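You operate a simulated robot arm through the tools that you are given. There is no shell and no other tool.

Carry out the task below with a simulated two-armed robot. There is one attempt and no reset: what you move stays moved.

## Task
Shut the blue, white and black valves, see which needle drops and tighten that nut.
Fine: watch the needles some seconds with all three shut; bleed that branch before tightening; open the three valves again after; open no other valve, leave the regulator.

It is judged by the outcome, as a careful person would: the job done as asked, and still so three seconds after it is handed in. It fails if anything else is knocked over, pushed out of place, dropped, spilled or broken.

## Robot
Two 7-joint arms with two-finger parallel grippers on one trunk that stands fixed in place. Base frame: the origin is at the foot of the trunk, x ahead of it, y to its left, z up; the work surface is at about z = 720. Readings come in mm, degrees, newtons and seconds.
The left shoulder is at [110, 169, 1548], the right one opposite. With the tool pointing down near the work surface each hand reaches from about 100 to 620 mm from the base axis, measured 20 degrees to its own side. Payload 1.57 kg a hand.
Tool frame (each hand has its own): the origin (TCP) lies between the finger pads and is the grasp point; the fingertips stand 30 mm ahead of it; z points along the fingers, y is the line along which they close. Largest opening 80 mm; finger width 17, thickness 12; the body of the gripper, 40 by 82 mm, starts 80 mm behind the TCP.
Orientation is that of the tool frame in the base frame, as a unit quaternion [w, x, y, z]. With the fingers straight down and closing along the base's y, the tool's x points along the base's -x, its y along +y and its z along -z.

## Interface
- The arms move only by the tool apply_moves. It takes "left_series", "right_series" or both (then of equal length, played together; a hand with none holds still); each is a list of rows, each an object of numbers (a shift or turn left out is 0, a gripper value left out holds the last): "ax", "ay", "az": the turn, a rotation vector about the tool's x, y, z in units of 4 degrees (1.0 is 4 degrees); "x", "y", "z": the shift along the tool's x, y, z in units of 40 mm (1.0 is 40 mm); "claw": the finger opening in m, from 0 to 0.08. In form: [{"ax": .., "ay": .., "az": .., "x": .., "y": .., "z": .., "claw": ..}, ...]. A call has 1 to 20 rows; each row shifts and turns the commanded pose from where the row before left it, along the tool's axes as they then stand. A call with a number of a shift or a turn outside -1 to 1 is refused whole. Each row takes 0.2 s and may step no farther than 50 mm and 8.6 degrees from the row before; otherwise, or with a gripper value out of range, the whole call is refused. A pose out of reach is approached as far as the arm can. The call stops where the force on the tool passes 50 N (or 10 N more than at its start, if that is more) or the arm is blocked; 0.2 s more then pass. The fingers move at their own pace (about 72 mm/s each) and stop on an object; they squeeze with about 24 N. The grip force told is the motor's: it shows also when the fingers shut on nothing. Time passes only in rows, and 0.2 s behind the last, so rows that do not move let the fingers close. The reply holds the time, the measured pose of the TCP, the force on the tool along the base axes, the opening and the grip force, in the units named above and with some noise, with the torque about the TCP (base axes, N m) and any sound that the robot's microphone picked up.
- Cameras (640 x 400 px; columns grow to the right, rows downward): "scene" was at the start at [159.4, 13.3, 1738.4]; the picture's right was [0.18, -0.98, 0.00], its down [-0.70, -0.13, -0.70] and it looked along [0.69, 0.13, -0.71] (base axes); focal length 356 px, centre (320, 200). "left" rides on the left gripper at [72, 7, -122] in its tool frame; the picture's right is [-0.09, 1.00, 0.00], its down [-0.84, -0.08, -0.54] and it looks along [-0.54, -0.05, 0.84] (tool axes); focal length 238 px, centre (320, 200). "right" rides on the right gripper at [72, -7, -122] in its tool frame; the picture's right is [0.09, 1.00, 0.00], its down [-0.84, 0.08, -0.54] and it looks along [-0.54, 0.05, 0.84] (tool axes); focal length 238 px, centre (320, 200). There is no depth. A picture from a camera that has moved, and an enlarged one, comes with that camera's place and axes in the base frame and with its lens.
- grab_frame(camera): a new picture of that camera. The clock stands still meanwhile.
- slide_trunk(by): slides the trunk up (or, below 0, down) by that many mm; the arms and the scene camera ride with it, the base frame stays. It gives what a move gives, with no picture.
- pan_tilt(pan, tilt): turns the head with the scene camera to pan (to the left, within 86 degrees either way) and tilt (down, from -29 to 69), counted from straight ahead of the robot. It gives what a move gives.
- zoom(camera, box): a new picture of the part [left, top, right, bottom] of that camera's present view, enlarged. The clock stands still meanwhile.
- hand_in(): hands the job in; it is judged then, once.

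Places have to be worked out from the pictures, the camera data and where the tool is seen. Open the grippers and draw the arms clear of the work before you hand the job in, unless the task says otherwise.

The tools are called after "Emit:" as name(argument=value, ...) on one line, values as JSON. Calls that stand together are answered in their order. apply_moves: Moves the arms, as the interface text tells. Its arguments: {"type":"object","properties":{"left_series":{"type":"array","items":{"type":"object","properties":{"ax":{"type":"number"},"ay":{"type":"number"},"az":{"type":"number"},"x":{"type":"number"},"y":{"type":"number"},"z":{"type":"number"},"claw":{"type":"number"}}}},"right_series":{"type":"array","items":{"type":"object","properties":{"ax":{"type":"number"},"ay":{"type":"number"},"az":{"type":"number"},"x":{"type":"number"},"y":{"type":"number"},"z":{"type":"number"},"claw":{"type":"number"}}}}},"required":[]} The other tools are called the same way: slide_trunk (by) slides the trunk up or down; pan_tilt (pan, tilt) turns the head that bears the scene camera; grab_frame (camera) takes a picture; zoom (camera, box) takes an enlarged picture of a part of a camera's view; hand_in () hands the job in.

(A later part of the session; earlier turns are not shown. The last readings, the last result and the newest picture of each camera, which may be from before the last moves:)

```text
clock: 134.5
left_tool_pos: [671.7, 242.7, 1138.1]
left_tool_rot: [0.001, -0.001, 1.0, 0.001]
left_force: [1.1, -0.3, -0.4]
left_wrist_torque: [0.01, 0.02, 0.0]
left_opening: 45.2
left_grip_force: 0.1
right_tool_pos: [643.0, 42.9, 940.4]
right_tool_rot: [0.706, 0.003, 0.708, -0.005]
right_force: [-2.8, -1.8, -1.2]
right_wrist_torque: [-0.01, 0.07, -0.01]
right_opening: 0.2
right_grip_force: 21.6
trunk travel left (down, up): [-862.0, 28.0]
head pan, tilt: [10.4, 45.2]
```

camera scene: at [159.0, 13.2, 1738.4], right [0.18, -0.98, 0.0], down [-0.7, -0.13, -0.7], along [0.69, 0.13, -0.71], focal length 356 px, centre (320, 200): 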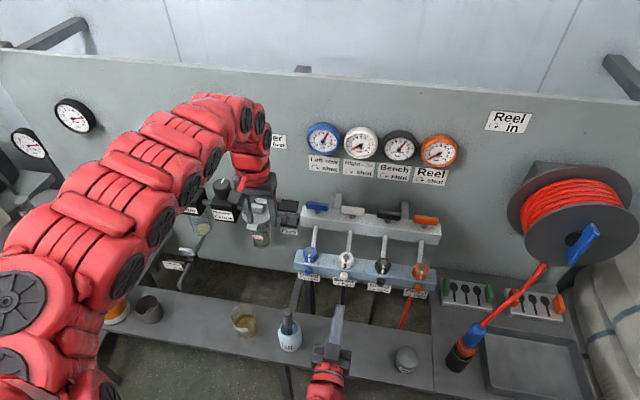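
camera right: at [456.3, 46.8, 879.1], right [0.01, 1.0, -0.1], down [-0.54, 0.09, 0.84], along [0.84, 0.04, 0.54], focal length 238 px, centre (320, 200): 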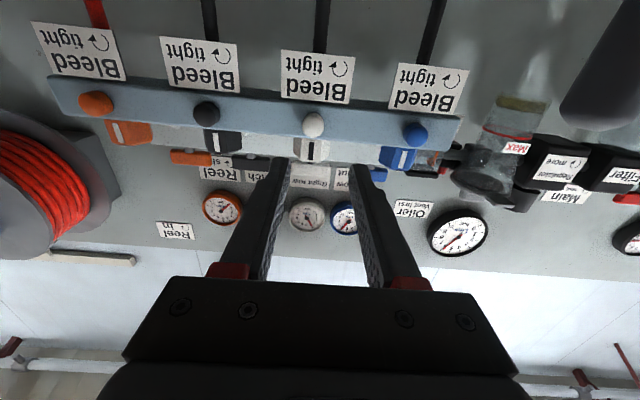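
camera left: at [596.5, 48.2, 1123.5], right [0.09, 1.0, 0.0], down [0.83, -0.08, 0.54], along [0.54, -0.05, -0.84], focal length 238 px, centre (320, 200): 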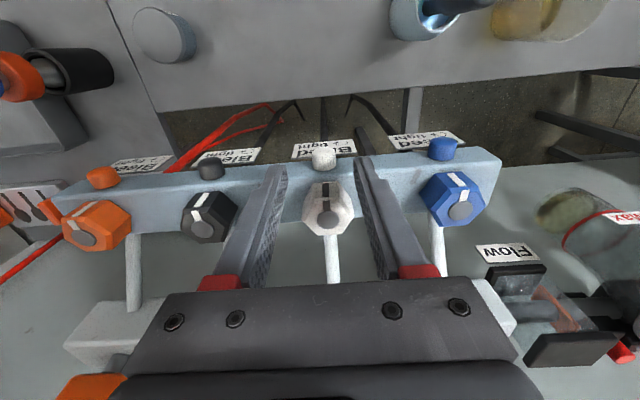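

The force rises gently with travel (about 2.8 N after ~4 mm), so it's a spring-loaded push button. I'll press it further until it bottoms.

Emit:
apply_moves(right_series=[{"z": 0.05}, {"z": 0.05}, {"z": 0.05}])

Emit:
zoom(camera="right", box=[220, 80, 420, 205])

Emit:
zoom(camera="scene", box=[320, 240, 400, 300])

```text
clock: 135.3
left_tool_pos: [668.6, 243.3, 1140.2]
left_tool_rot: [0.002, 0.0, 1.0, 0.001]
left_force: [1.1, 0.2, 0.1]
left_wrist_torque: [-0.01, 0.0, 0.01]
left_opening: 45.1
left_grip_force: 0.1
right_tool_pos: [645.5, 43.0, 939.8]
right_tool_rot: [0.706, 0.002, 0.708, -0.004]
right_force: [-22.3, -3.1, -5.5]
right_wrist_torque: [0.05, 0.16, -0.11]
right_opening: 0.0
right_grip_force: 21.4
trunk travel left (down, up): [-862.0, 28.0]
head pan, tilt: [10.4, 45.2]
```

```text
3.20 times, centred on (320, 142) of right
camera zoom: at [524.1, 37.5, 868.6], right [0.01, 1.0, -0.09], down [-0.54, 0.08, 0.84], along [0.84, 0.04, 0.54], focal length 763 px, centre (320, 384)
```

zoom: 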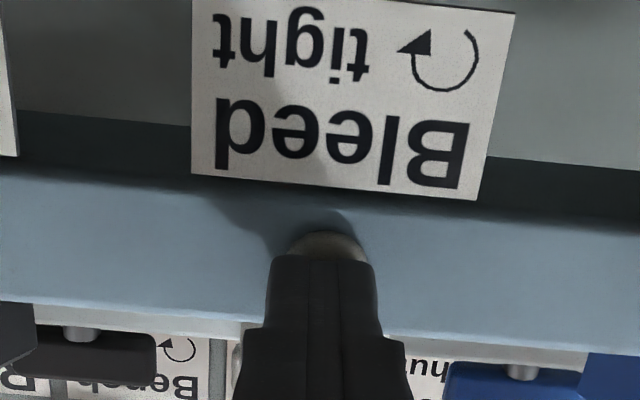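

```text
6.67 times, centred on (360, 270) of scene
camera zoom: at [154.9, 13.0, 1738.7], right [0.18, -0.98, 0.0], down [-0.7, -0.13, -0.71], along [0.69, 0.13, -0.71], focal length 2375 px, centre (53, -267)
```

zoom: 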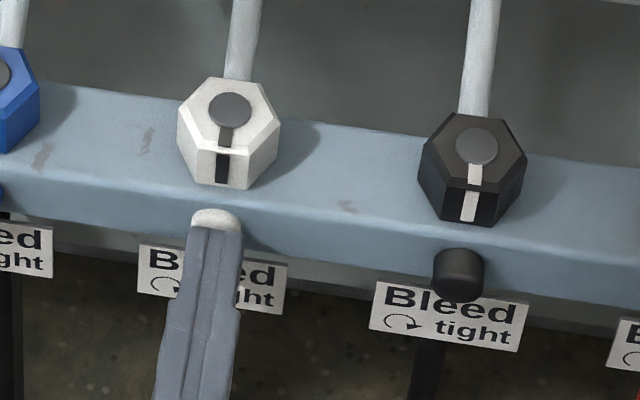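

It bottomed out at ~22 N after about 6 mm. So it's a push-to-bleed button. I'll hold it pressed for 2.4 s and read the gauge.

Emit:
apply_moves(right_series=[{}, {}, {}, {}, {}, {}, {}, {}, {}, {}, {}, {}])

Emit:
zoom(camera="scene", box=[300, 110, 460, 210])

```text
clock: 137.9
left_tool_pos: [669.8, 243.7, 1140.3]
left_tool_rot: [0.002, -0.001, 1.0, 0.0]
left_force: [-0.9, -0.3, 0.7]
left_wrist_torque: [-0.01, -0.02, 0.0]
left_opening: 45.1
left_grip_force: 0.0
right_tool_pos: [646.9, 44.4, 941.3]
right_tool_rot: [0.707, 0.002, 0.707, -0.004]
right_force: [-28.1, -0.6, -12.5]
right_wrist_torque: [-0.02, 0.47, -0.01]
right_opening: 0.1
right_grip_force: 21.6
trunk travel left (down, up): [-862.0, 28.0]
head pan, tilt: [10.4, 45.2]
```

```text
4.00 times, centred on (380, 160) of scene
camera zoom: at [155.7, 13.4, 1738.7], right [0.18, -0.98, 0.0], down [-0.7, -0.13, -0.71], along [0.69, 0.13, -0.71], focal length 1425 px, centre (80, 360)
```

zoom: 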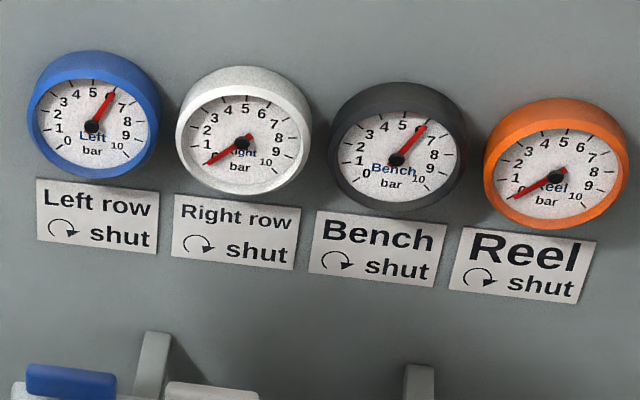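

Right is now exactly 0 and the branch is bled. I'll withdraw the right hand back, up and to the right, and raise the left hand ahead of lowering the trunk for reach to the nut.

Emit:
apply_moves(right_series=[{"z": -0.4}, {"z": -0.8}, {"z": -0.8}, {"x": -0.8, "y": -0.7}, {"x": -0.8, "y": -0.7}, {"x": -0.8, "y": -0.7}, {"x": -0.8, "y": -0.7}, {"x": -0.8, "y": -0.7}, {"x": -0.5, "y": -0.7}], left_series=[{}, {}, {}, {"z": -0.5}, {"z": -0.5}, {"z": -0.5}, {"z": -0.5}, {"z": -0.5}, {}])

Emit:
zoom(camera="scene", box=[320, 240, 400, 300])

```text
clock: 139.9
left_tool_pos: [672.0, 242.7, 1241.3]
left_tool_rot: [0.0, -0.001, 1.0, -0.001]
left_force: [-0.2, 0.7, -0.5]
left_wrist_torque: [0.01, -0.04, -0.05]
left_opening: 44.9
left_grip_force: 0.0
right_tool_pos: [571.0, -121.8, 1123.5]
right_tool_rot: [0.707, 0.002, 0.707, -0.005]
right_force: [0.3, -1.1, -0.3]
right_wrist_torque: [-0.01, 0.03, -0.01]
right_opening: 0.0
right_grip_force: 20.9
trunk travel left (down, up): [-862.0, 28.0]
head pan, tilt: [10.4, 45.2]
```

```text
6.67 times, centred on (360, 270) of scene
camera zoom: at [159.1, 13.4, 1738.4], right [0.18, -0.98, 0.0], down [-0.7, -0.13, -0.7], along [0.69, 0.13, -0.71], focal length 2375 px, centre (53, -267)
```

zoom: 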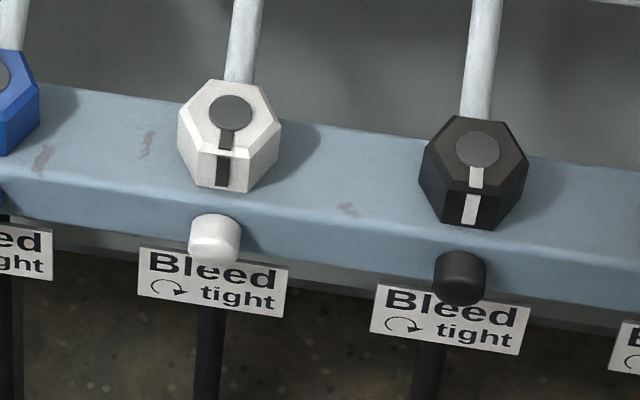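

The button has sprung back. Now I'll lower the trunk 110 mm so the left arm can reach the white nut at [704, 44] with fingers straight down.

Emit:
slide_trunk(by=-110)

Emit:
grab_frame(camera="scene")

```text
clock: 141.3
left_tool_pos: [671.7, 243.2, 1130.3]
left_tool_rot: [0.001, -0.001, 1.0, 0.0]
left_force: [0.3, 0.0, -0.5]
left_wrist_torque: [-0.03, -0.01, 0.0]
left_opening: 45.2
left_grip_force: 0.0
right_tool_pos: [570.5, -121.0, 1013.0]
right_tool_rot: [0.707, 0.003, 0.707, -0.004]
right_force: [0.2, 0.4, -0.3]
right_wrist_torque: [0.0, 0.01, 0.0]
right_opening: 0.0
right_grip_force: 21.5
trunk travel left (down, up): [-752.0, 138.0]
head pan, tilt: [10.4, 45.2]
```

```text
taken
camera scene: at [158.9, 13.3, 1628.5], right [0.18, -0.98, 0.0], down [-0.7, -0.13, -0.7], along [0.69, 0.13, -0.71], focal length 356 px, centre (320, 200)
```

scene: 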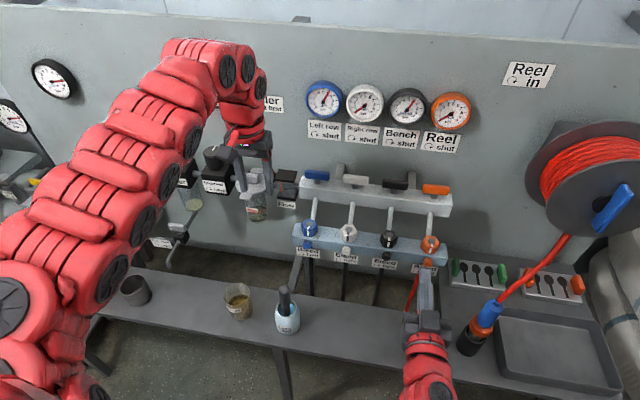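

Now I'll bring the left hand above the white nut and yaw it −30° so the fingers match a pair of flats.

Emit:
apply_moves(left_series=[{"y": -0.83, "x": -0.13, "z": 0.1, "claw": 0.058}, {"y": -0.83, "x": -0.13, "z": 0.1}, {"y": -0.83, "x": -0.13, "z": 0.1}, {"y": -0.83, "x": -0.13, "z": 0.1}, {"y": -0.83, "x": -0.13, "z": 0.1}, {"y": -0.83, "x": -0.13, "z": 0.1}, {"az": -1}, {"az": -1}, {"az": -1}, {"az": -1}, {"az": -1}, {"az": -1}, {"az": -1}, {"az": -0.5}, {}])

Emit:
grab_frame(camera="left")

Emit:
grab_frame(camera="scene")

```text
clock: 144.5
left_tool_pos: [703.8, 43.5, 1107.5]
left_tool_rot: [0.001, -0.259, 0.966, -0.001]
left_force: [0.1, 0.2, 0.7]
left_wrist_torque: [0.01, -0.02, 0.04]
left_opening: 58.0
left_grip_force: 0.0
right_tool_pos: [571.2, -121.3, 1012.7]
right_tool_rot: [0.706, 0.002, 0.708, -0.005]
right_force: [-0.5, 0.4, 0.1]
right_wrist_torque: [0.0, -0.05, 0.01]
right_opening: 0.1
right_grip_force: 22.0
trunk travel left (down, up): [-752.0, 138.0]
head pan, tilt: [10.4, 45.2]
```

```text
taken
camera left: at [637.5, 13.5, 1229.5], right [-0.42, 0.91, 0.0], down [0.76, 0.35, 0.54], along [0.49, 0.23, -0.84], focal length 238 px, centre (320, 200)
```

left: 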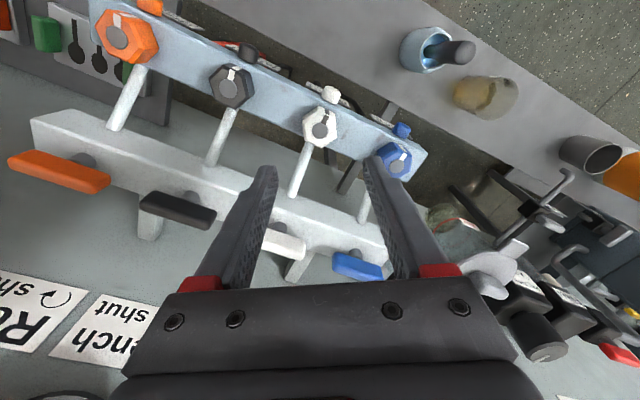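

```text
taken
camera scene: at [159.2, 13.4, 1628.4], right [0.18, -0.98, 0.0], down [-0.7, -0.13, -0.7], along [0.69, 0.13, -0.71], focal length 356 px, centre (320, 200)
```

scene: 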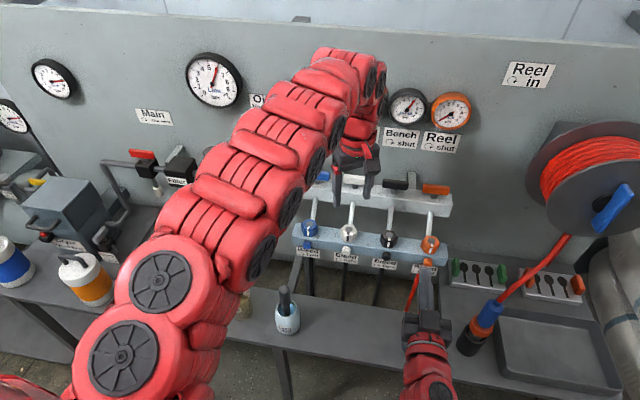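

The hand is above the nut at [704, 44] with yaw −30°. I'll descend to TCP z≈993 (tips ~963, just above the bar top).

Emit:
apply_moves(left_series=[{"z": 0.7}, {"z": 0.7}, {"z": 0.7}, {"z": 0.5}, {"z": 0.24}, {}])

Emit:
zoom(camera="left", box=[220, 90, 420, 215])

Emit:
zoom(camera="scene", box=[290, 150, 420, 270])

```text
clock: 145.9
left_tool_pos: [704.5, 45.7, 992.0]
left_tool_rot: [0.001, -0.258, 0.966, 0.0]
left_force: [0.7, 0.0, -0.5]
left_wrist_torque: [0.0, 0.01, -0.01]
left_opening: 58.1
left_grip_force: 0.0
right_tool_pos: [569.8, -121.7, 1012.4]
right_tool_rot: [0.706, 0.001, 0.708, -0.004]
right_force: [0.3, -0.2, 0.4]
right_wrist_torque: [-0.01, -0.02, 0.05]
right_opening: 0.2
right_grip_force: 21.5
trunk travel left (down, up): [-752.0, 138.0]
head pan, tilt: [10.4, 45.2]
```

```text
3.20 times, centred on (320, 152) of left
camera zoom: at [638.5, 14.3, 1114.8], right [-0.42, 0.91, 0.0], down [0.76, 0.35, 0.54], along [0.49, 0.23, -0.84], focal length 763 px, centre (320, 352)
```

zoom: 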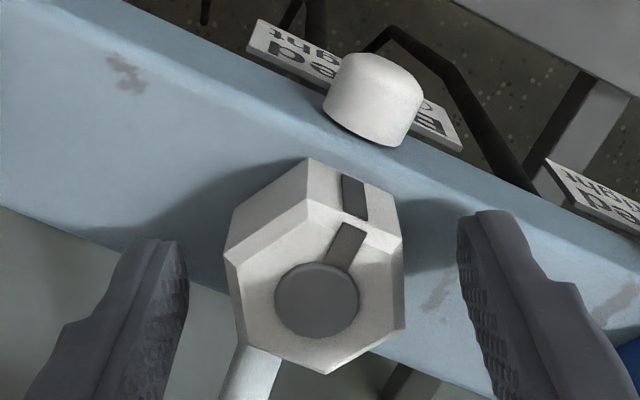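

```text
3.33 times, centred on (355, 210) of scene
camera zoom: at [159.2, 13.3, 1628.4], right [0.18, -0.98, 0.0], down [-0.7, -0.13, -0.7], along [0.69, 0.13, -0.71], focal length 1188 px, centre (203, 167)
```

zoom: 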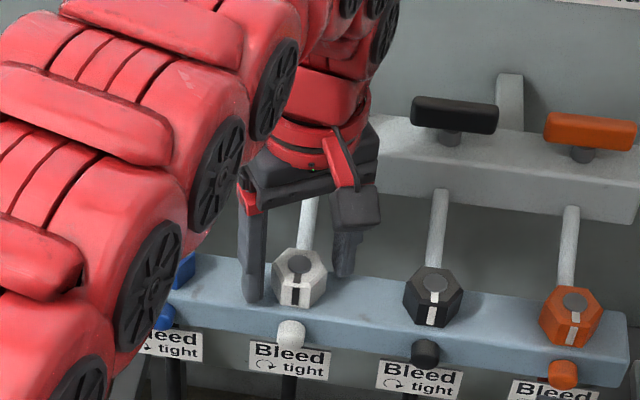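

The fingers line up with the nut's flats. I'll close on it and check the grip.

Emit:
apply_moves(left_series=[{"claw": 0.0}, {"claw": 0.0}, {"claw": 0.0}, {}])

Emit:
zoom(camera="left", box=[220, 90, 420, 215])

```text
clock: 146.9
left_tool_pos: [704.3, 44.2, 993.6]
left_tool_rot: [0.0, -0.259, 0.966, 0.0]
left_force: [0.9, -2.1, -0.5]
left_wrist_torque: [0.01, -0.19, -0.01]
left_opening: 34.5
left_grip_force: 41.7
right_tool_pos: [570.9, -122.1, 1012.9]
right_tool_rot: [0.706, 0.003, 0.708, -0.005]
right_force: [0.4, 1.0, -0.1]
right_wrist_torque: [0.01, 0.01, 0.0]
right_opening: 0.2
right_grip_force: 21.4
trunk travel left (down, up): [-752.0, 138.0]
head pan, tilt: [10.4, 45.2]
```

```text
3.20 times, centred on (320, 152) of left
camera zoom: at [638.8, 13.8, 1115.0], right [-0.42, 0.91, 0.0], down [0.76, 0.35, 0.54], along [0.49, 0.23, -0.84], focal length 763 px, centre (320, 352)
```

zoom: 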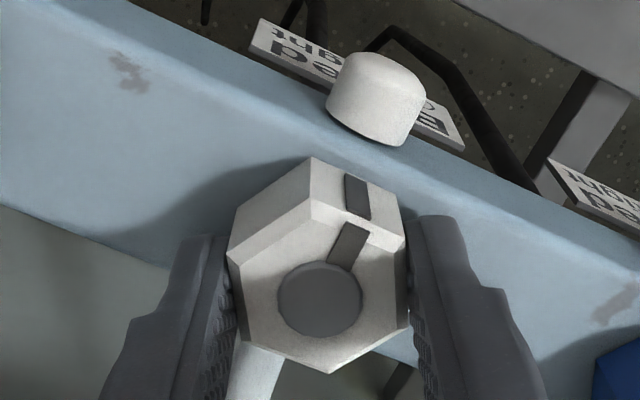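

Solid grip at 34.5 mm across the flats. Now I'll turn clockwise (tighten), checking torque in stages.

Emit:
apply_moves(left_series=[{"az": 1}, {"az": 1}, {"az": 1}, {"az": 1}, {"az": 1}])

Emit:
zoom(camera="left", box=[220, 90, 420, 215])

Emit:
apply_moves(left_series=[{"az": 1}, {"az": 1}, {"az": 1}, {"az": 1}, {"az": 1}])

Emit:
zoom(camera="left", box=[220, 90, 420, 215])

```text
clock: 148.1
left_tool_pos: [705.0, 44.4, 992.3]
left_tool_rot: [0.0, -0.086, 0.996, 0.001]
left_force: [0.0, 5.6, -2.0]
left_wrist_torque: [0.39, 1.15, -0.02]
left_opening: 34.6
left_grip_force: 42.1
right_tool_pos: [571.2, -121.0, 1012.3]
right_tool_rot: [0.706, 0.002, 0.708, -0.004]
right_force: [1.2, 0.2, -0.6]
right_wrist_torque: [0.02, -0.02, -0.03]
right_opening: 0.0
right_grip_force: 21.2
trunk travel left (down, up): [-752.0, 138.0]
head pan, tilt: [10.4, 45.2]
```

```text
3.20 times, centred on (320, 152) of left
camera zoom: at [632.5, 38.1, 1115.0], right [-0.08, 1.0, 0.0], down [0.84, 0.07, 0.54], along [0.54, 0.04, -0.84], focal length 763 px, centre (320, 352)
```

zoom: 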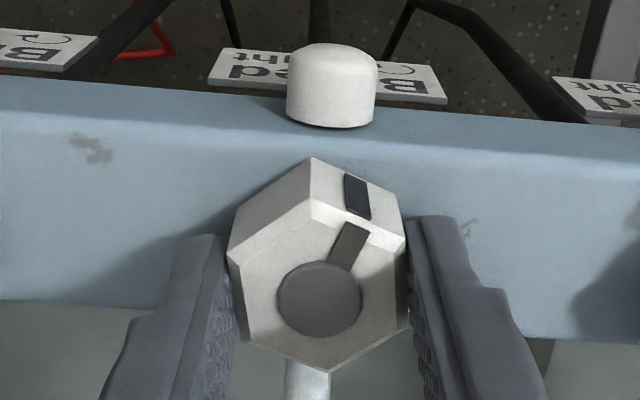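

```text
clock: 149.3
left_tool_pos: [703.7, 43.9, 992.2]
left_tool_rot: [0.001, 0.088, 0.996, -0.001]
left_force: [-0.9, 3.7, -3.5]
left_wrist_torque: [0.24, 0.5, -0.02]
left_opening: 34.5
left_grip_force: 41.8
right_tool_pos: [571.6, -121.8, 1013.0]
right_tool_rot: [0.707, 0.002, 0.708, -0.004]
right_force: [1.0, -0.2, -0.5]
right_wrist_torque: [-0.03, 0.02, 0.0]
right_opening: 0.2
right_grip_force: 21.4
trunk travel left (down, up): [-752.0, 138.0]
head pan, tilt: [10.4, 45.2]
```

```text
3.20 times, centred on (320, 152) of left
camera zoom: at [634.7, 63.3, 1115.0], right [0.26, 0.96, 0.0], down [0.81, -0.22, 0.54], along [0.52, -0.14, -0.84], focal length 763 px, centre (320, 352)
```

zoom: 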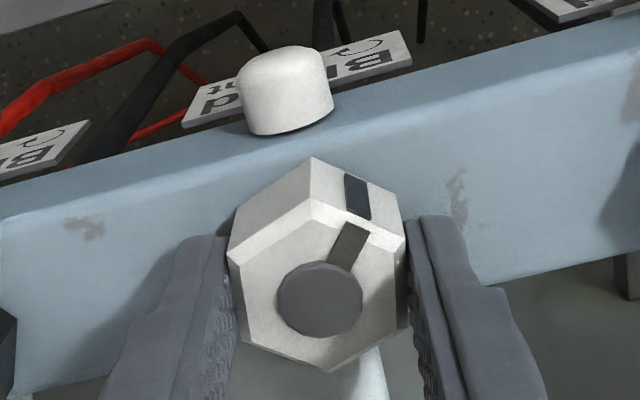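

The nut turns with the hand, with almost no torque yet, so it's loose. Continuing clockwise.

Emit:
apply_moves(left_series=[{"az": 1}, {"az": 1}, {"az": 1}, {"az": 1}, {"az": 1}])

Emit:
apply_moves(left_series=[{"az": 1}, {"az": 1}, {"az": 1}, {"az": 1}, {"az": 1}])

Emit:
zoom(camera="left", box=[220, 90, 420, 215])

```text
clock: 150.5
left_tool_pos: [704.4, 44.5, 991.9]
left_tool_rot: [0.001, 0.259, 0.966, 0.0]
left_force: [0.7, 1.5, -7.3]
left_wrist_torque: [0.33, 0.55, -0.03]
left_opening: 34.7
left_grip_force: 41.4
right_tool_pos: [571.2, -120.7, 1011.9]
right_tool_rot: [0.706, 0.003, 0.708, -0.005]
right_force: [0.0, 0.6, -0.7]
right_wrist_torque: [-0.01, -0.02, -0.01]
right_opening: 0.0
right_grip_force: 21.6
trunk travel left (down, up): [-752.0, 138.0]
head pan, tilt: [10.4, 45.2]
```

```text
clock: 151.7
left_tool_pos: [703.6, 46.2, 992.1]
left_tool_rot: [0.001, 0.423, 0.906, 0.0]
left_force: [-1.4, 7.5, -5.0]
left_wrist_torque: [-0.1, 0.0, 1.41]
left_opening: 37.0
left_grip_force: 43.1
right_tool_pos: [570.3, -120.0, 1013.1]
right_tool_rot: [0.706, 0.002, 0.708, -0.006]
right_force: [0.1, -0.5, 0.0]
right_wrist_torque: [0.01, -0.02, 0.02]
right_opening: 0.0
right_grip_force: 21.8
trunk travel left (down, up): [-752.0, 138.0]
head pan, tilt: [10.4, 45.2]
```

```text
3.20 times, centred on (320, 152) of left
camera zoom: at [662.6, 104.5, 1115.4], right [0.82, 0.57, 0.0], down [0.48, -0.69, 0.54], along [0.31, -0.45, -0.84], focal length 763 px, centre (320, 352)
```

zoom: 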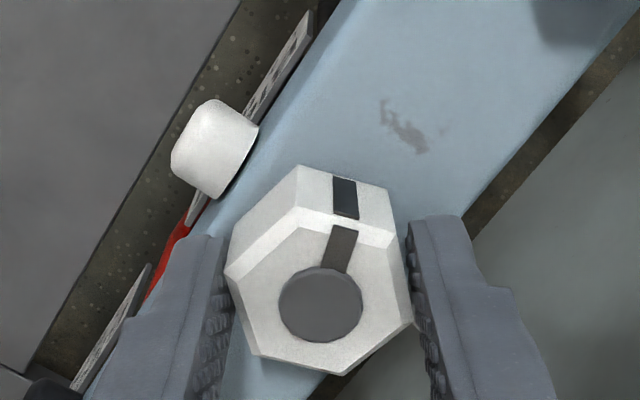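

Torque jumped to 1.4 N·m and the nut lags the fingers by several degrees: it has come up tight. I'll regrip squarely and apply torque once more to confirm.

Emit:
apply_moves(left_series=[{"claw": 0.05}, {"claw": 0.05}, {"az": -1}, {"az": -0.7}, {"claw": 0.0}, {"claw": 0.0}, {"claw": 0.0}])

Emit:
zoom(camera="left", box=[220, 90, 420, 215])

Emit:
apply_moves(left_series=[{"az": 0.6}, {"az": 0.6}, {"az": 0.6}])

Emit:
zoom(camera="left", box=[220, 90, 420, 215])

```text
clock: 153.3
left_tool_pos: [704.5, 45.0, 993.5]
left_tool_rot: [0.001, 0.367, 0.93, 0.001]
left_force: [6.5, 3.7, 1.4]
left_wrist_torque: [0.07, -0.15, 0.2]
left_opening: 35.1
left_grip_force: 42.3
right_tool_pos: [570.8, -120.8, 1012.7]
right_tool_rot: [0.706, 0.003, 0.708, -0.005]
right_force: [-0.4, 0.0, 0.2]
right_wrist_torque: [-0.01, 0.0, -0.01]
right_opening: 0.0
right_grip_force: 21.7
trunk travel left (down, up): [-752.0, 138.0]
head pan, tilt: [10.4, 45.2]
```

```text
3.20 times, centred on (320, 152) of left
camera zoom: at [656.2, 98.2, 1116.1], right [0.75, 0.66, 0.0], down [0.56, -0.63, 0.54], along [0.36, -0.41, -0.84], focal length 763 px, centre (320, 352)
```

zoom: 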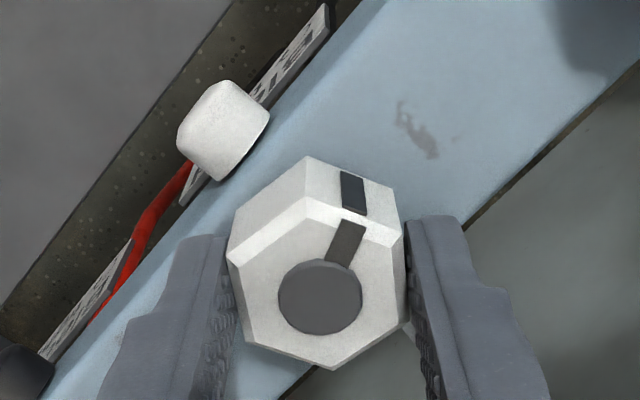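

```text
clock: 154.1
left_tool_pos: [703.7, 46.8, 993.7]
left_tool_rot: [0.001, 0.425, 0.905, -0.001]
left_force: [-1.6, 10.2, 2.0]
left_wrist_torque: [0.17, -0.07, 1.49]
left_opening: 37.1
left_grip_force: 43.0
right_tool_pos: [570.0, -119.9, 1013.8]
right_tool_rot: [0.707, 0.002, 0.707, -0.004]
right_force: [0.4, 0.2, 0.6]
right_wrist_torque: [0.0, 0.0, -0.02]
right_opening: 0.0
right_grip_force: 21.5
trunk travel left (down, up): [-752.0, 138.0]
head pan, tilt: [10.4, 45.2]
```

```text
3.20 times, centred on (320, 152) of left
camera zoom: at [662.6, 105.0, 1116.2], right [0.82, 0.57, 0.0], down [0.48, -0.69, 0.54], along [0.31, -0.45, -0.84], focal length 763 px, centre (320, 352)
```

zoom: 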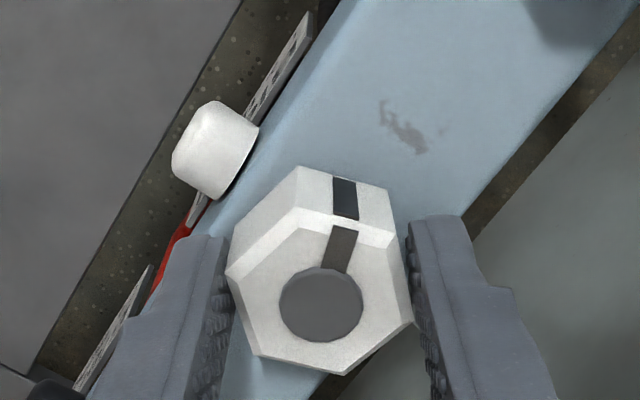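

The nut is hard up against its stop: 1.5 N·m with no further rotation. I'll release, lift, and square the left hand up again before reopening the valves.

Emit:
apply_moves(left_series=[{"claw": 0.055}, {"claw": 0.055}, {"z": -0.5}, {"z": -0.8}, {"z": -0.9}, {"z": -0.8}, {"az": -1}, {"az": -1}, {"az": -1}, {"az": -1}, {"az": -1}, {"az": -1}, {"az": -1}, {"az": -1}, {"az": -1}, {"az": -1}, {"az": -1}, {"az": -1}, {"az": -0.6}])

Emit:
zoom(camera="scene", box=[280, 60, 480, 185])

Emit:
grab_frame(camera="left")

```text
clock: 158.1
left_tool_pos: [703.0, 42.9, 1113.6]
left_tool_rot: [0.001, -0.001, 1.0, 0.0]
left_force: [-0.2, -0.6, -0.2]
left_wrist_torque: [0.01, 0.02, 0.0]
left_opening: 55.1
left_grip_force: 0.0
right_tool_pos: [569.4, -121.2, 1013.5]
right_tool_rot: [0.706, 0.003, 0.708, -0.005]
right_force: [-0.3, 0.5, -0.7]
right_wrist_torque: [-0.02, 0.01, 0.03]
right_opening: 0.0
right_grip_force: 20.7
trunk travel left (down, up): [-752.0, 138.0]
head pan, tilt: [10.4, 45.2]
```

```text
3.20 times, centred on (380, 122) of scene
camera zoom: at [159.2, 13.3, 1628.4], right [0.18, -0.98, 0.0], down [-0.7, -0.13, -0.7], along [0.69, 0.13, -0.71], focal length 1140 px, centre (128, 448)
```

zoom: 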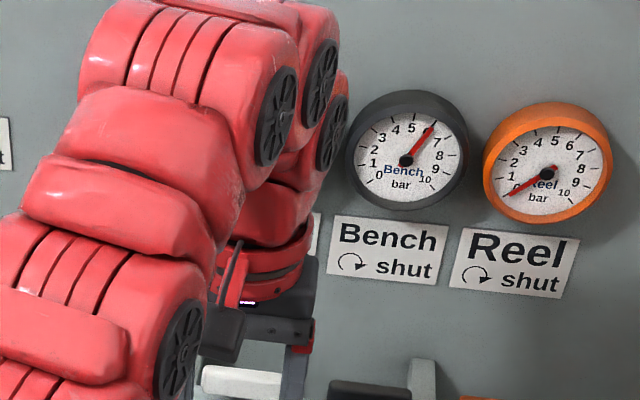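

```text
taken
camera left: at [631.0, 49.1, 1235.9], right [0.09, 1.0, 0.0], down [0.84, -0.08, 0.54], along [0.54, -0.05, -0.84], focal length 238 px, centre (320, 200)
```

left: 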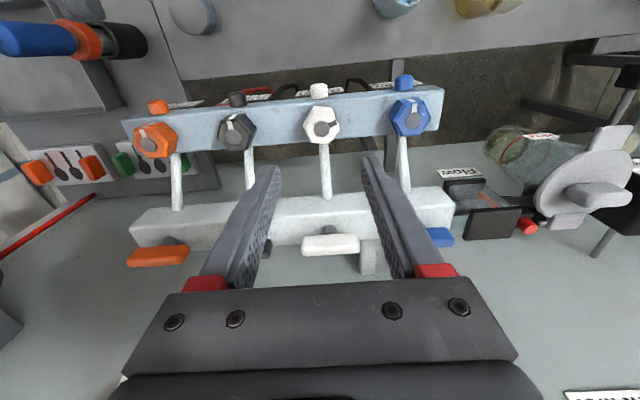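

The white nut's mark has moved round about 75°. Next I'll close the left fingers and pitch 40° as a poker to reopen the levers.

Emit:
apply_moves(left_series=[{"ay": -1, "claw": 0.0}, {"ay": -1}, {"ay": -1}, {"ay": -1}, {"ay": -1}, {"ay": -1}, {"ay": -1}, {"ay": -1}, {"ay": -1}, {"ay": -1}, {}])

Emit:
grab_frame(camera="left")

```text
clock: 160.5
left_tool_pos: [703.7, 43.8, 1112.5]
left_tool_rot: [0.342, 0.0, 0.94, 0.0]
left_force: [-0.6, 0.3, -0.1]
left_wrist_torque: [0.02, -0.01, 0.0]
left_opening: 0.1
left_grip_force: 20.8
right_tool_pos: [571.3, -120.6, 1012.7]
right_tool_rot: [0.706, 0.002, 0.708, -0.004]
right_force: [-0.3, 0.2, -0.6]
right_wrist_torque: [0.01, 0.01, 0.02]
right_opening: 0.0
right_grip_force: 20.6
trunk travel left (down, up): [-752.0, 138.0]
head pan, tilt: [10.4, 45.2]
```

```text
taken
camera left: at [569.6, 49.2, 1160.4], right [0.07, 1.0, 0.06], down [0.29, -0.08, 0.95], along [0.95, -0.05, -0.29], focal length 238 px, centre (320, 200)
```

left: 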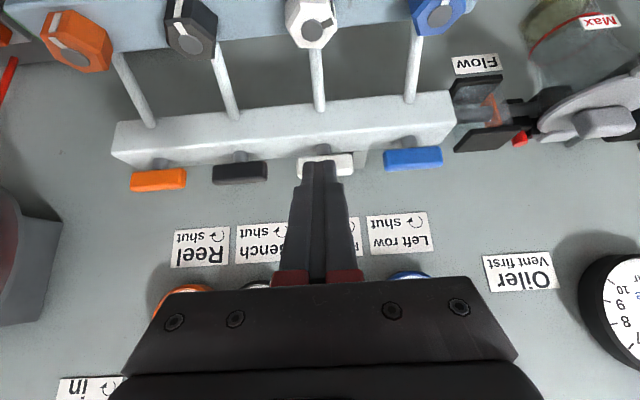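

Clean pose. I'll move to the right end of the white lever (front side), TCP ≈ [768, 20], then down to z≈1058.

Emit:
apply_moves(left_series=[{"x": -0.61, "z": 0.51, "y": -0.3}, {"x": -0.62, "z": 0.52, "y": -0.3}, {}, {"x": 0.43, "z": 0.52}, {"x": 0.43, "z": 0.5}, {}])

Emit:
grab_frame(camera="left")

```text
clock: 161.9
left_tool_pos: [765.3, 19.2, 1059.4]
left_tool_rot: [0.343, 0.0, 0.939, 0.0]
left_force: [0.2, 0.2, 0.3]
left_wrist_torque: [-0.03, 0.02, 0.01]
left_opening: 0.3
left_grip_force: 21.5
right_tool_pos: [570.6, -121.6, 1011.9]
right_tool_rot: [0.706, 0.002, 0.708, -0.004]
right_force: [-0.4, 0.2, -0.5]
right_wrist_torque: [-0.02, 0.01, -0.05]
right_opening: 0.0
right_grip_force: 21.4
trunk travel left (down, up): [-752.0, 138.0]
head pan, tilt: [10.4, 45.2]
```

```text
taken
camera left: at [632.9, 25.8, 1106.9], right [0.07, 1.0, 0.06], down [0.29, -0.08, 0.95], along [0.95, -0.05, -0.3], focal length 238 px, centre (320, 200)
```

left: 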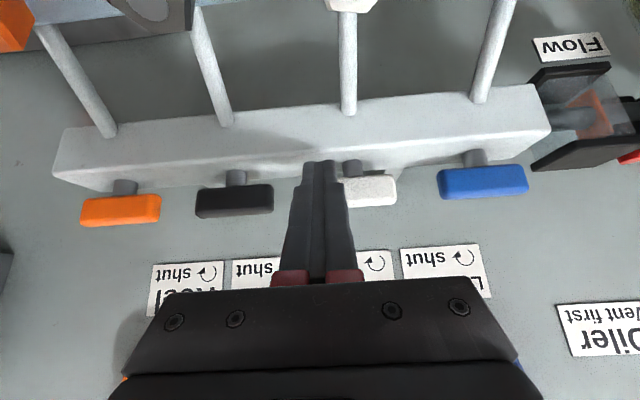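

The poker is in front of the white lever's right end. I'll push forward to swing it counter-clockwise.

Emit:
apply_moves(left_series=[{"x": -0.153, "z": 0.129}, {"x": -0.153, "z": 0.129}, {"x": -0.153, "z": 0.129}, {"x": -0.153, "z": 0.129}, {"x": -0.153, "z": 0.129}, {}])

Emit:
grab_frame(camera="left")

```text
clock: 163.3
left_tool_pos: [807.9, 18.3, 1058.3]
left_tool_rot: [0.343, 0.0, 0.939, 0.0]
left_force: [-0.6, -0.4, -0.5]
left_wrist_torque: [-0.01, 0.0, -0.02]
left_opening: 0.0
left_grip_force: 21.2
right_tool_pos: [569.7, -121.2, 1012.9]
right_tool_rot: [0.707, 0.002, 0.708, -0.004]
right_force: [0.8, 0.1, 0.4]
right_wrist_torque: [-0.03, 0.0, 0.0]
right_opening: 0.0
right_grip_force: 22.1
trunk travel left (down, up): [-752.0, 138.0]
head pan, tilt: [10.4, 45.2]
```

```text
taken
camera left: at [673.5, 24.1, 1105.4], right [0.07, 1.0, 0.06], down [0.29, -0.08, 0.95], along [0.95, -0.05, -0.3], focal length 238 px, centre (320, 200)
```

left: 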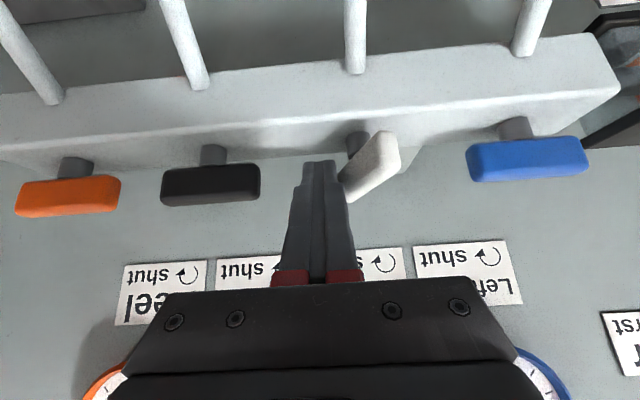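

It's about three-quarters round. Now I'll push left to bring it to its open stop.

Emit:
apply_moves(left_series=[{"y": 0.1}, {"y": 0.08}, {"y": 0.06}, {"y": 0.06}, {"y": 0.06}])

Emit:
grab_frame(camera="left")

```text
clock: 164.5
left_tool_pos: [806.0, 24.5, 1057.5]
left_tool_rot: [0.341, 0.004, 0.94, -0.002]
left_force: [-3.9, -25.9, -5.8]
left_wrist_torque: [-0.2, 0.11, 0.06]
left_opening: 0.0
left_grip_force: 20.9
right_tool_pos: [571.4, -125.7, 1012.5]
right_tool_rot: [0.707, 0.003, 0.708, -0.002]
right_force: [0.4, 0.4, 0.6]
right_wrist_torque: [-0.03, -0.01, -0.01]
right_opening: 0.1
right_grip_force: 21.2
trunk travel left (down, up): [-752.0, 138.0]
head pan, tilt: [10.4, 45.2]
```

```text
taken
camera left: at [673.5, 32.8, 1106.8], right [0.08, 1.0, 0.06], down [0.29, -0.08, 0.95], along [0.95, -0.06, -0.3], focal length 238 px, centre (320, 200)
```

left: 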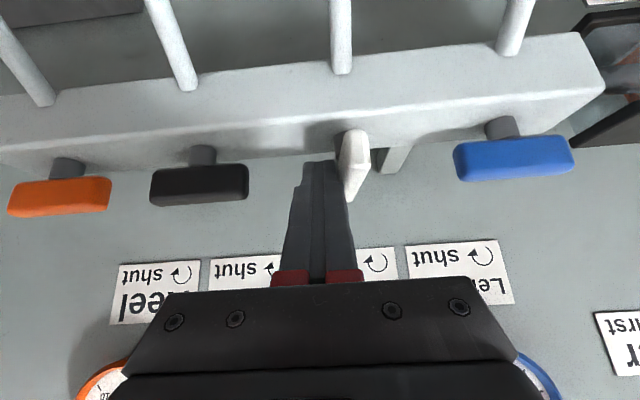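

White is open at its stop (26 N). I'll ease off, rise above the levers, and cross to the front of the blue lever's right end.

Emit:
apply_moves(left_series=[{"y": -0.3}, {"x": -0.44, "z": -0.53}, {"x": -0.44, "z": -0.53}, {"x": 0.4, "z": -0.33, "y": 0.65}, {"x": 0.4, "z": -0.33, "y": 0.65}, {"y": 0.65}, {"y": 0.6}, {}])

Emit:
grab_frame(camera="left")

Emit:
zoom(camera="scene", box=[280, 60, 480, 185])

```text
clock: 166.3
left_tool_pos: [765.6, 123.8, 1113.7]
left_tool_rot: [0.343, -0.001, 0.939, 0.001]
left_force: [0.1, 0.2, -0.6]
left_wrist_torque: [0.01, 0.01, 0.04]
left_opening: 0.0
left_grip_force: 21.2
right_tool_pos: [570.0, -122.4, 1012.3]
right_tool_rot: [0.707, 0.003, 0.708, -0.004]
right_force: [1.0, 0.2, 0.8]
right_wrist_torque: [-0.03, -0.01, -0.01]
right_opening: 0.0
right_grip_force: 21.4
trunk travel left (down, up): [-752.0, 138.0]
head pan, tilt: [10.4, 45.2]
```

```text
taken
camera left: at [631.3, 130.2, 1162.4], right [0.07, 1.0, 0.06], down [0.29, -0.08, 0.95], along [0.95, -0.05, -0.29], focal length 238 px, centre (320, 200)
```

left: 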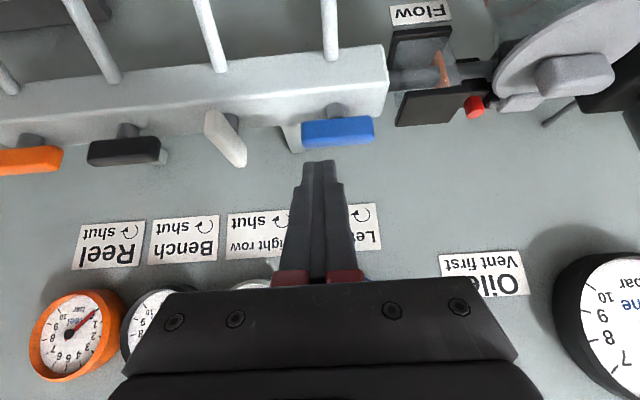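

```text
3.20 times, centred on (380, 122) of scene
camera zoom: at [159.1, 12.5, 1628.4], right [0.18, -0.98, 0.0], down [-0.7, -0.13, -0.7], along [0.69, 0.13, -0.71], focal length 1140 px, centre (128, 448)
```

zoom: 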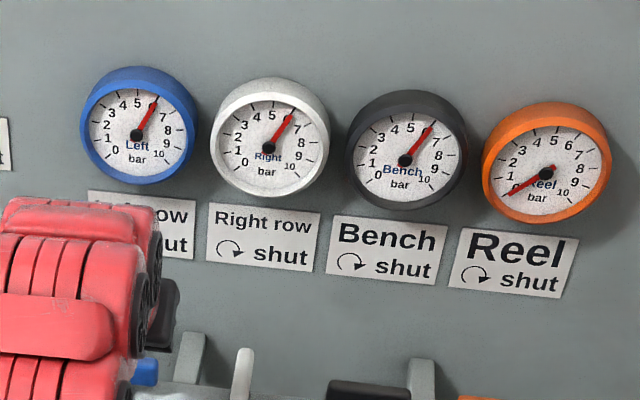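

Right row is back at 6 bar. Now I'll lower in front of the blue lever's right end and push it open.

Emit:
apply_moves(left_series=[{"y": -0.22}, {"x": 0.44, "z": 0.53}, {"x": 0.44, "z": 0.52}, {}, {"x": -0.153, "z": 0.129}, {"x": -0.153, "z": 0.129}, {"x": -0.153, "z": 0.129}, {"x": -0.153, "z": 0.129}, {"x": -0.153, "z": 0.129}, {}])

Emit:
grab_frame(camera="left")

```text
clock: 168.5
left_tool_pos: [808.4, 113.9, 1059.6]
left_tool_rot: [0.343, 0.0, 0.939, 0.0]
left_force: [-0.2, -0.3, 0.7]
left_wrist_torque: [0.02, -0.01, 0.01]
left_opening: 0.2
left_grip_force: 21.1
right_tool_pos: [570.4, -121.9, 1013.1]
right_tool_rot: [0.706, 0.002, 0.708, -0.004]
right_force: [-0.2, -0.8, 0.3]
right_wrist_torque: [-0.02, 0.02, 0.03]
right_opening: 0.0
right_grip_force: 21.4
trunk travel left (down, up): [-752.0, 138.0]
head pan, tilt: [10.4, 45.2]
```

```text
taken
camera left: at [673.9, 120.5, 1106.8], right [0.07, 1.0, 0.06], down [0.29, -0.08, 0.95], along [0.95, -0.05, -0.29], focal length 238 px, centre (320, 200)
```

left: 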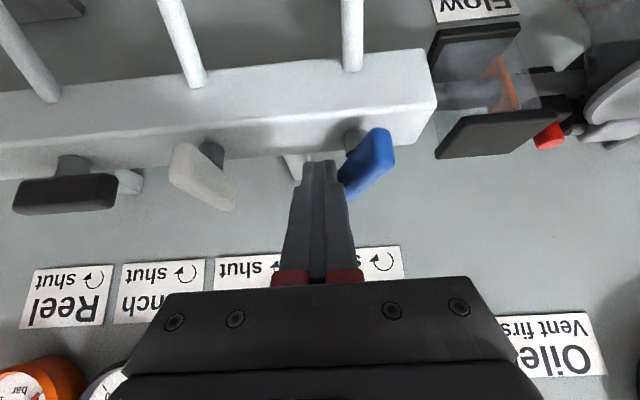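

Blue is about 75% round. Pushing left to its stop.

Emit:
apply_moves(left_series=[{"y": 0.1}, {"y": 0.08}, {"y": 0.06}, {"y": 0.06}, {"y": 0.06}])

Emit:
apply_moves(left_series=[{"y": -0.3}, {"x": -0.44, "z": -0.53}, {"x": -0.44, "z": -0.53}, {"x": 0.4, "z": -0.33, "y": -0.8}, {"x": 0.4, "z": -0.33, "y": -0.8}, {"y": -0.9}, {"y": -0.9}, {"y": -0.9}, {}])

Emit:
grab_frame(camera="left")

Emit:
zoom(camera="scene", box=[280, 140, 480, 265])

```text
clock: 169.7
left_tool_pos: [806.8, 119.7, 1058.8]
left_tool_rot: [0.342, 0.004, 0.94, -0.003]
left_force: [0.4, -30.2, -3.9]
left_wrist_torque: [-0.27, 0.0, -0.07]
left_opening: 0.1
left_grip_force: 21.4
right_tool_pos: [570.5, -125.0, 1012.5]
right_tool_rot: [0.706, 0.003, 0.708, -0.002]
right_force: [-0.8, 0.4, 0.1]
right_wrist_torque: [-0.02, 0.0, 0.03]
right_opening: 0.0
right_grip_force: 21.5
trunk travel left (down, up): [-752.0, 138.0]
head pan, tilt: [10.4, 45.2]
```

```text
clock: 171.7
left_tool_pos: [766.3, -49.6, 1111.5]
left_tool_rot: [0.342, 0.0, 0.94, -0.001]
left_force: [0.4, 0.6, 0.3]
left_wrist_torque: [-0.03, 0.01, -0.03]
left_opening: 0.0
left_grip_force: 21.4
right_tool_pos: [569.9, -121.2, 1012.6]
right_tool_rot: [0.707, 0.002, 0.708, -0.004]
right_force: [-0.1, -0.1, 0.1]
right_wrist_torque: [-0.01, 0.0, 0.02]
right_opening: 0.0
right_grip_force: 21.5
trunk travel left (down, up): [-752.0, 138.0]
head pan, tilt: [10.4, 45.2]
```

```text
taken
camera left: at [632.6, -43.5, 1159.8], right [0.07, 1.0, 0.06], down [0.29, -0.08, 0.95], along [0.95, -0.05, -0.3], focal length 238 px, centre (320, 200)
```

left: 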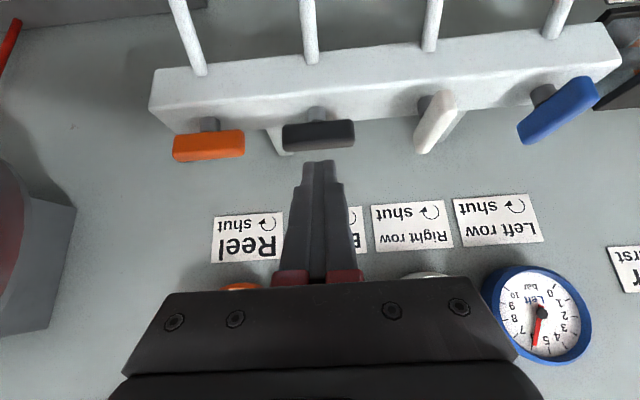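

```text
3.20 times, centred on (380, 202) of scene
camera zoom: at [159.4, 14.0, 1628.4], right [0.18, -0.98, 0.0], down [-0.7, -0.13, -0.7], along [0.69, 0.13, -0.71], focal length 1140 px, centre (128, 192)
```

zoom: 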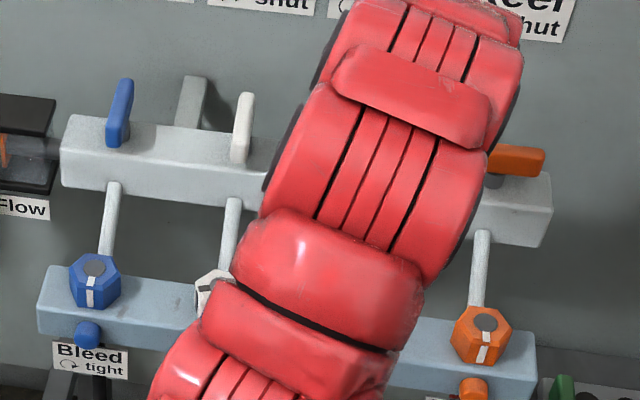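

Blue and white levers match their original open pose. Now the black lever: shift right, lower, and push forward.

Emit:
apply_moves(left_series=[{"y": -0.62}, {"x": 0.43, "z": 0.51}, {"x": 0.43, "z": 0.51}, {}, {"x": -0.153, "z": 0.129}, {"x": -0.153, "z": 0.129}, {"x": -0.153, "z": 0.129}, {"x": -0.153, "z": 0.129}, {"x": -0.153, "z": 0.129}, {}])

Emit:
grab_frame(camera="left")

```text
clock: 173.9
left_tool_pos: [804.5, -78.3, 1062.4]
left_tool_rot: [0.343, -0.001, 0.939, 0.0]
left_force: [-0.2, 0.3, 0.9]
left_wrist_torque: [-0.02, 0.0, 0.02]
left_opening: 0.0
left_grip_force: 21.2
right_tool_pos: [570.3, -120.9, 1013.3]
right_tool_rot: [0.707, 0.002, 0.708, -0.004]
right_force: [0.9, 1.0, 0.4]
right_wrist_torque: [0.01, 0.01, 0.04]
right_opening: 0.1
right_grip_force: 21.1
trunk travel left (down, up): [-752.0, 138.0]
head pan, tilt: [10.4, 45.2]
```

```text
taken
camera left: at [671.0, -73.7, 1109.3], right [0.07, 1.0, 0.06], down [0.29, -0.08, 0.95], along [0.95, -0.05, -0.29], focal length 238 px, centre (320, 200)
```

left: 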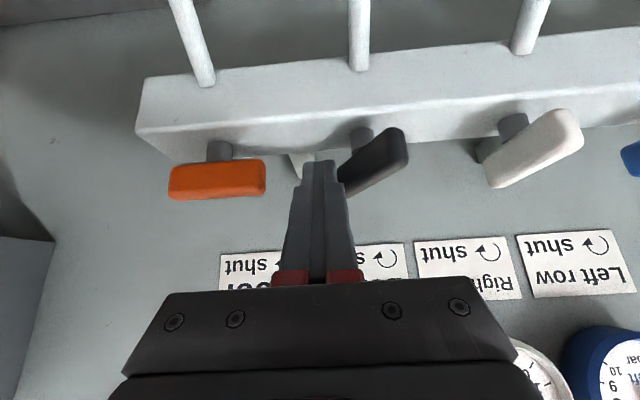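

Working the same way. Pushing left to the black lever's open stop, then backing off and rising.

Emit:
apply_moves(left_series=[{"x": -0.08, "z": 0.07, "y": 0.1}, {"y": 0.1}, {"y": 0.08}, {"y": 0.06}, {"y": 0.06}, {"y": 0.06}])

Emit:
grab_frame(camera="left")

```text
clock: 175.3
left_tool_pos: [808.3, -66.7, 1060.9]
left_tool_rot: [0.343, 0.002, 0.939, -0.001]
left_force: [1.2, -17.7, -1.9]
left_wrist_torque: [-0.17, 0.07, -0.14]
left_opening: 0.2
left_grip_force: 20.8
right_tool_pos: [571.1, -124.4, 1011.1]
right_tool_rot: [0.707, 0.004, 0.707, -0.004]
right_force: [0.2, 0.2, 0.6]
right_wrist_torque: [-0.01, 0.01, 0.03]
right_opening: 0.1
right_grip_force: 21.0
trunk travel left (down, up): [-752.0, 138.0]
head pan, tilt: [10.4, 45.2]
```

```text
taken
camera left: at [673.3, -60.3, 1108.5], right [0.08, 1.0, 0.06], down [0.29, -0.08, 0.95], along [0.95, -0.06, -0.3], focal length 238 px, centre (320, 200)
```

left: 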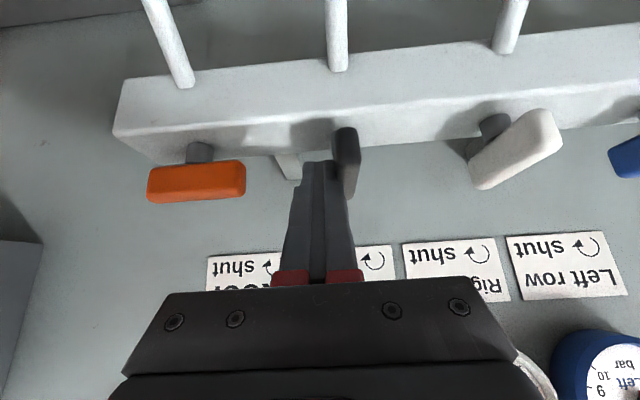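

Black is at its open stop too. I'll back off, rise, and move the left hand clear to the left.

Emit:
apply_moves(left_series=[{"y": -0.3}, {"x": -0.44, "z": -0.53}, {"x": -0.44, "z": -0.53}, {"x": -0.44, "z": -0.53}, {"x": 0.5, "z": -0.42, "y": 0.6}, {"x": 0.5, "z": -0.42, "y": 0.6}, {"x": 0.5, "z": -0.42, "y": 0.6}, {"x": 0.4, "z": -0.33, "y": 0.7}, {"y": 0.9}, {"y": 0.9}, {"y": 0.9}, {"y": 0.9}, {"y": 0.9}, {"claw": 0.06}, {"claw": 0.08}])

Emit:
grab_frame(camera="scene")

Emit:
zoom(camera="scene", box=[280, 60, 480, 185])

Emit:
zoom(camera="scene", box=[280, 150, 480, 275])

```text
clock: 178.5
left_tool_pos: [711.2, 208.2, 1142.8]
left_tool_rot: [0.343, 0.001, 0.939, -0.001]
left_force: [0.0, 0.2, 0.3]
left_wrist_torque: [0.0, 0.0, 0.05]
left_opening: 78.0
left_grip_force: 0.3
right_tool_pos: [571.2, -121.4, 1012.5]
right_tool_rot: [0.706, 0.001, 0.708, -0.004]
right_force: [0.4, 1.5, -0.1]
right_wrist_torque: [-0.02, -0.03, -0.02]
right_opening: 0.0
right_grip_force: 21.6
trunk travel left (down, up): [-752.0, 138.0]
head pan, tilt: [10.4, 45.2]
```

```text
taken
camera scene: at [159.1, 13.8, 1628.4], right [0.18, -0.98, 0.0], down [-0.7, -0.13, -0.7], along [0.69, 0.13, -0.71], focal length 356 px, centre (320, 200)
```

scene: 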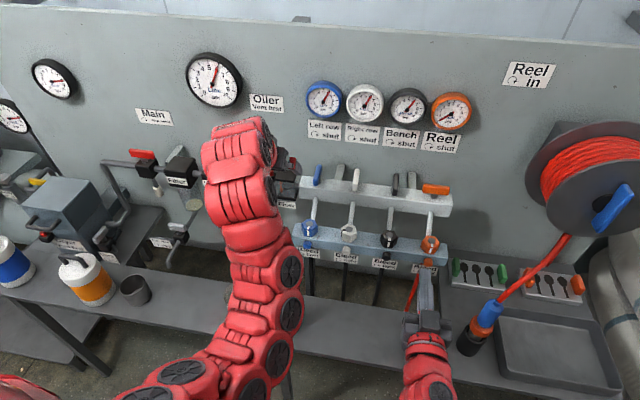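

```text
3.20 times, centred on (380, 122) of scene
camera zoom: at [159.1, 13.8, 1628.4], right [0.18, -0.98, 0.0], down [-0.7, -0.13, -0.7], along [0.69, 0.13, -0.71], focal length 1140 px, centre (128, 448)
```

zoom: 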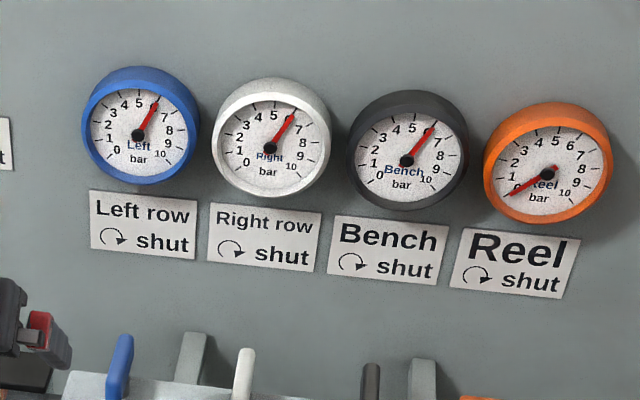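

```text
3.20 times, centred on (380, 212) of scene
camera zoom: at [159.1, 13.8, 1628.4], right [0.18, -0.98, 0.0], down [-0.7, -0.13, -0.7], along [0.69, 0.13, -0.71], focal length 1140 px, centre (128, 160)
```

zoom: 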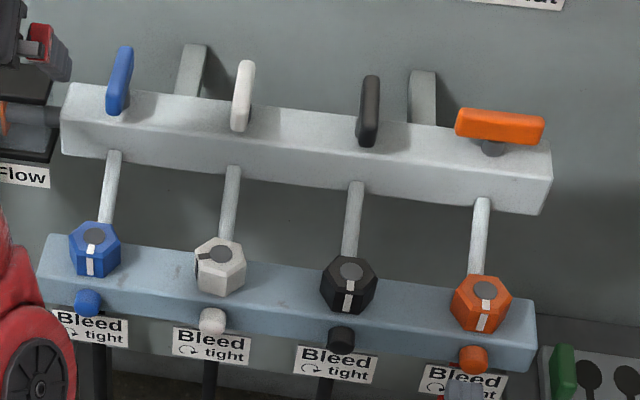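

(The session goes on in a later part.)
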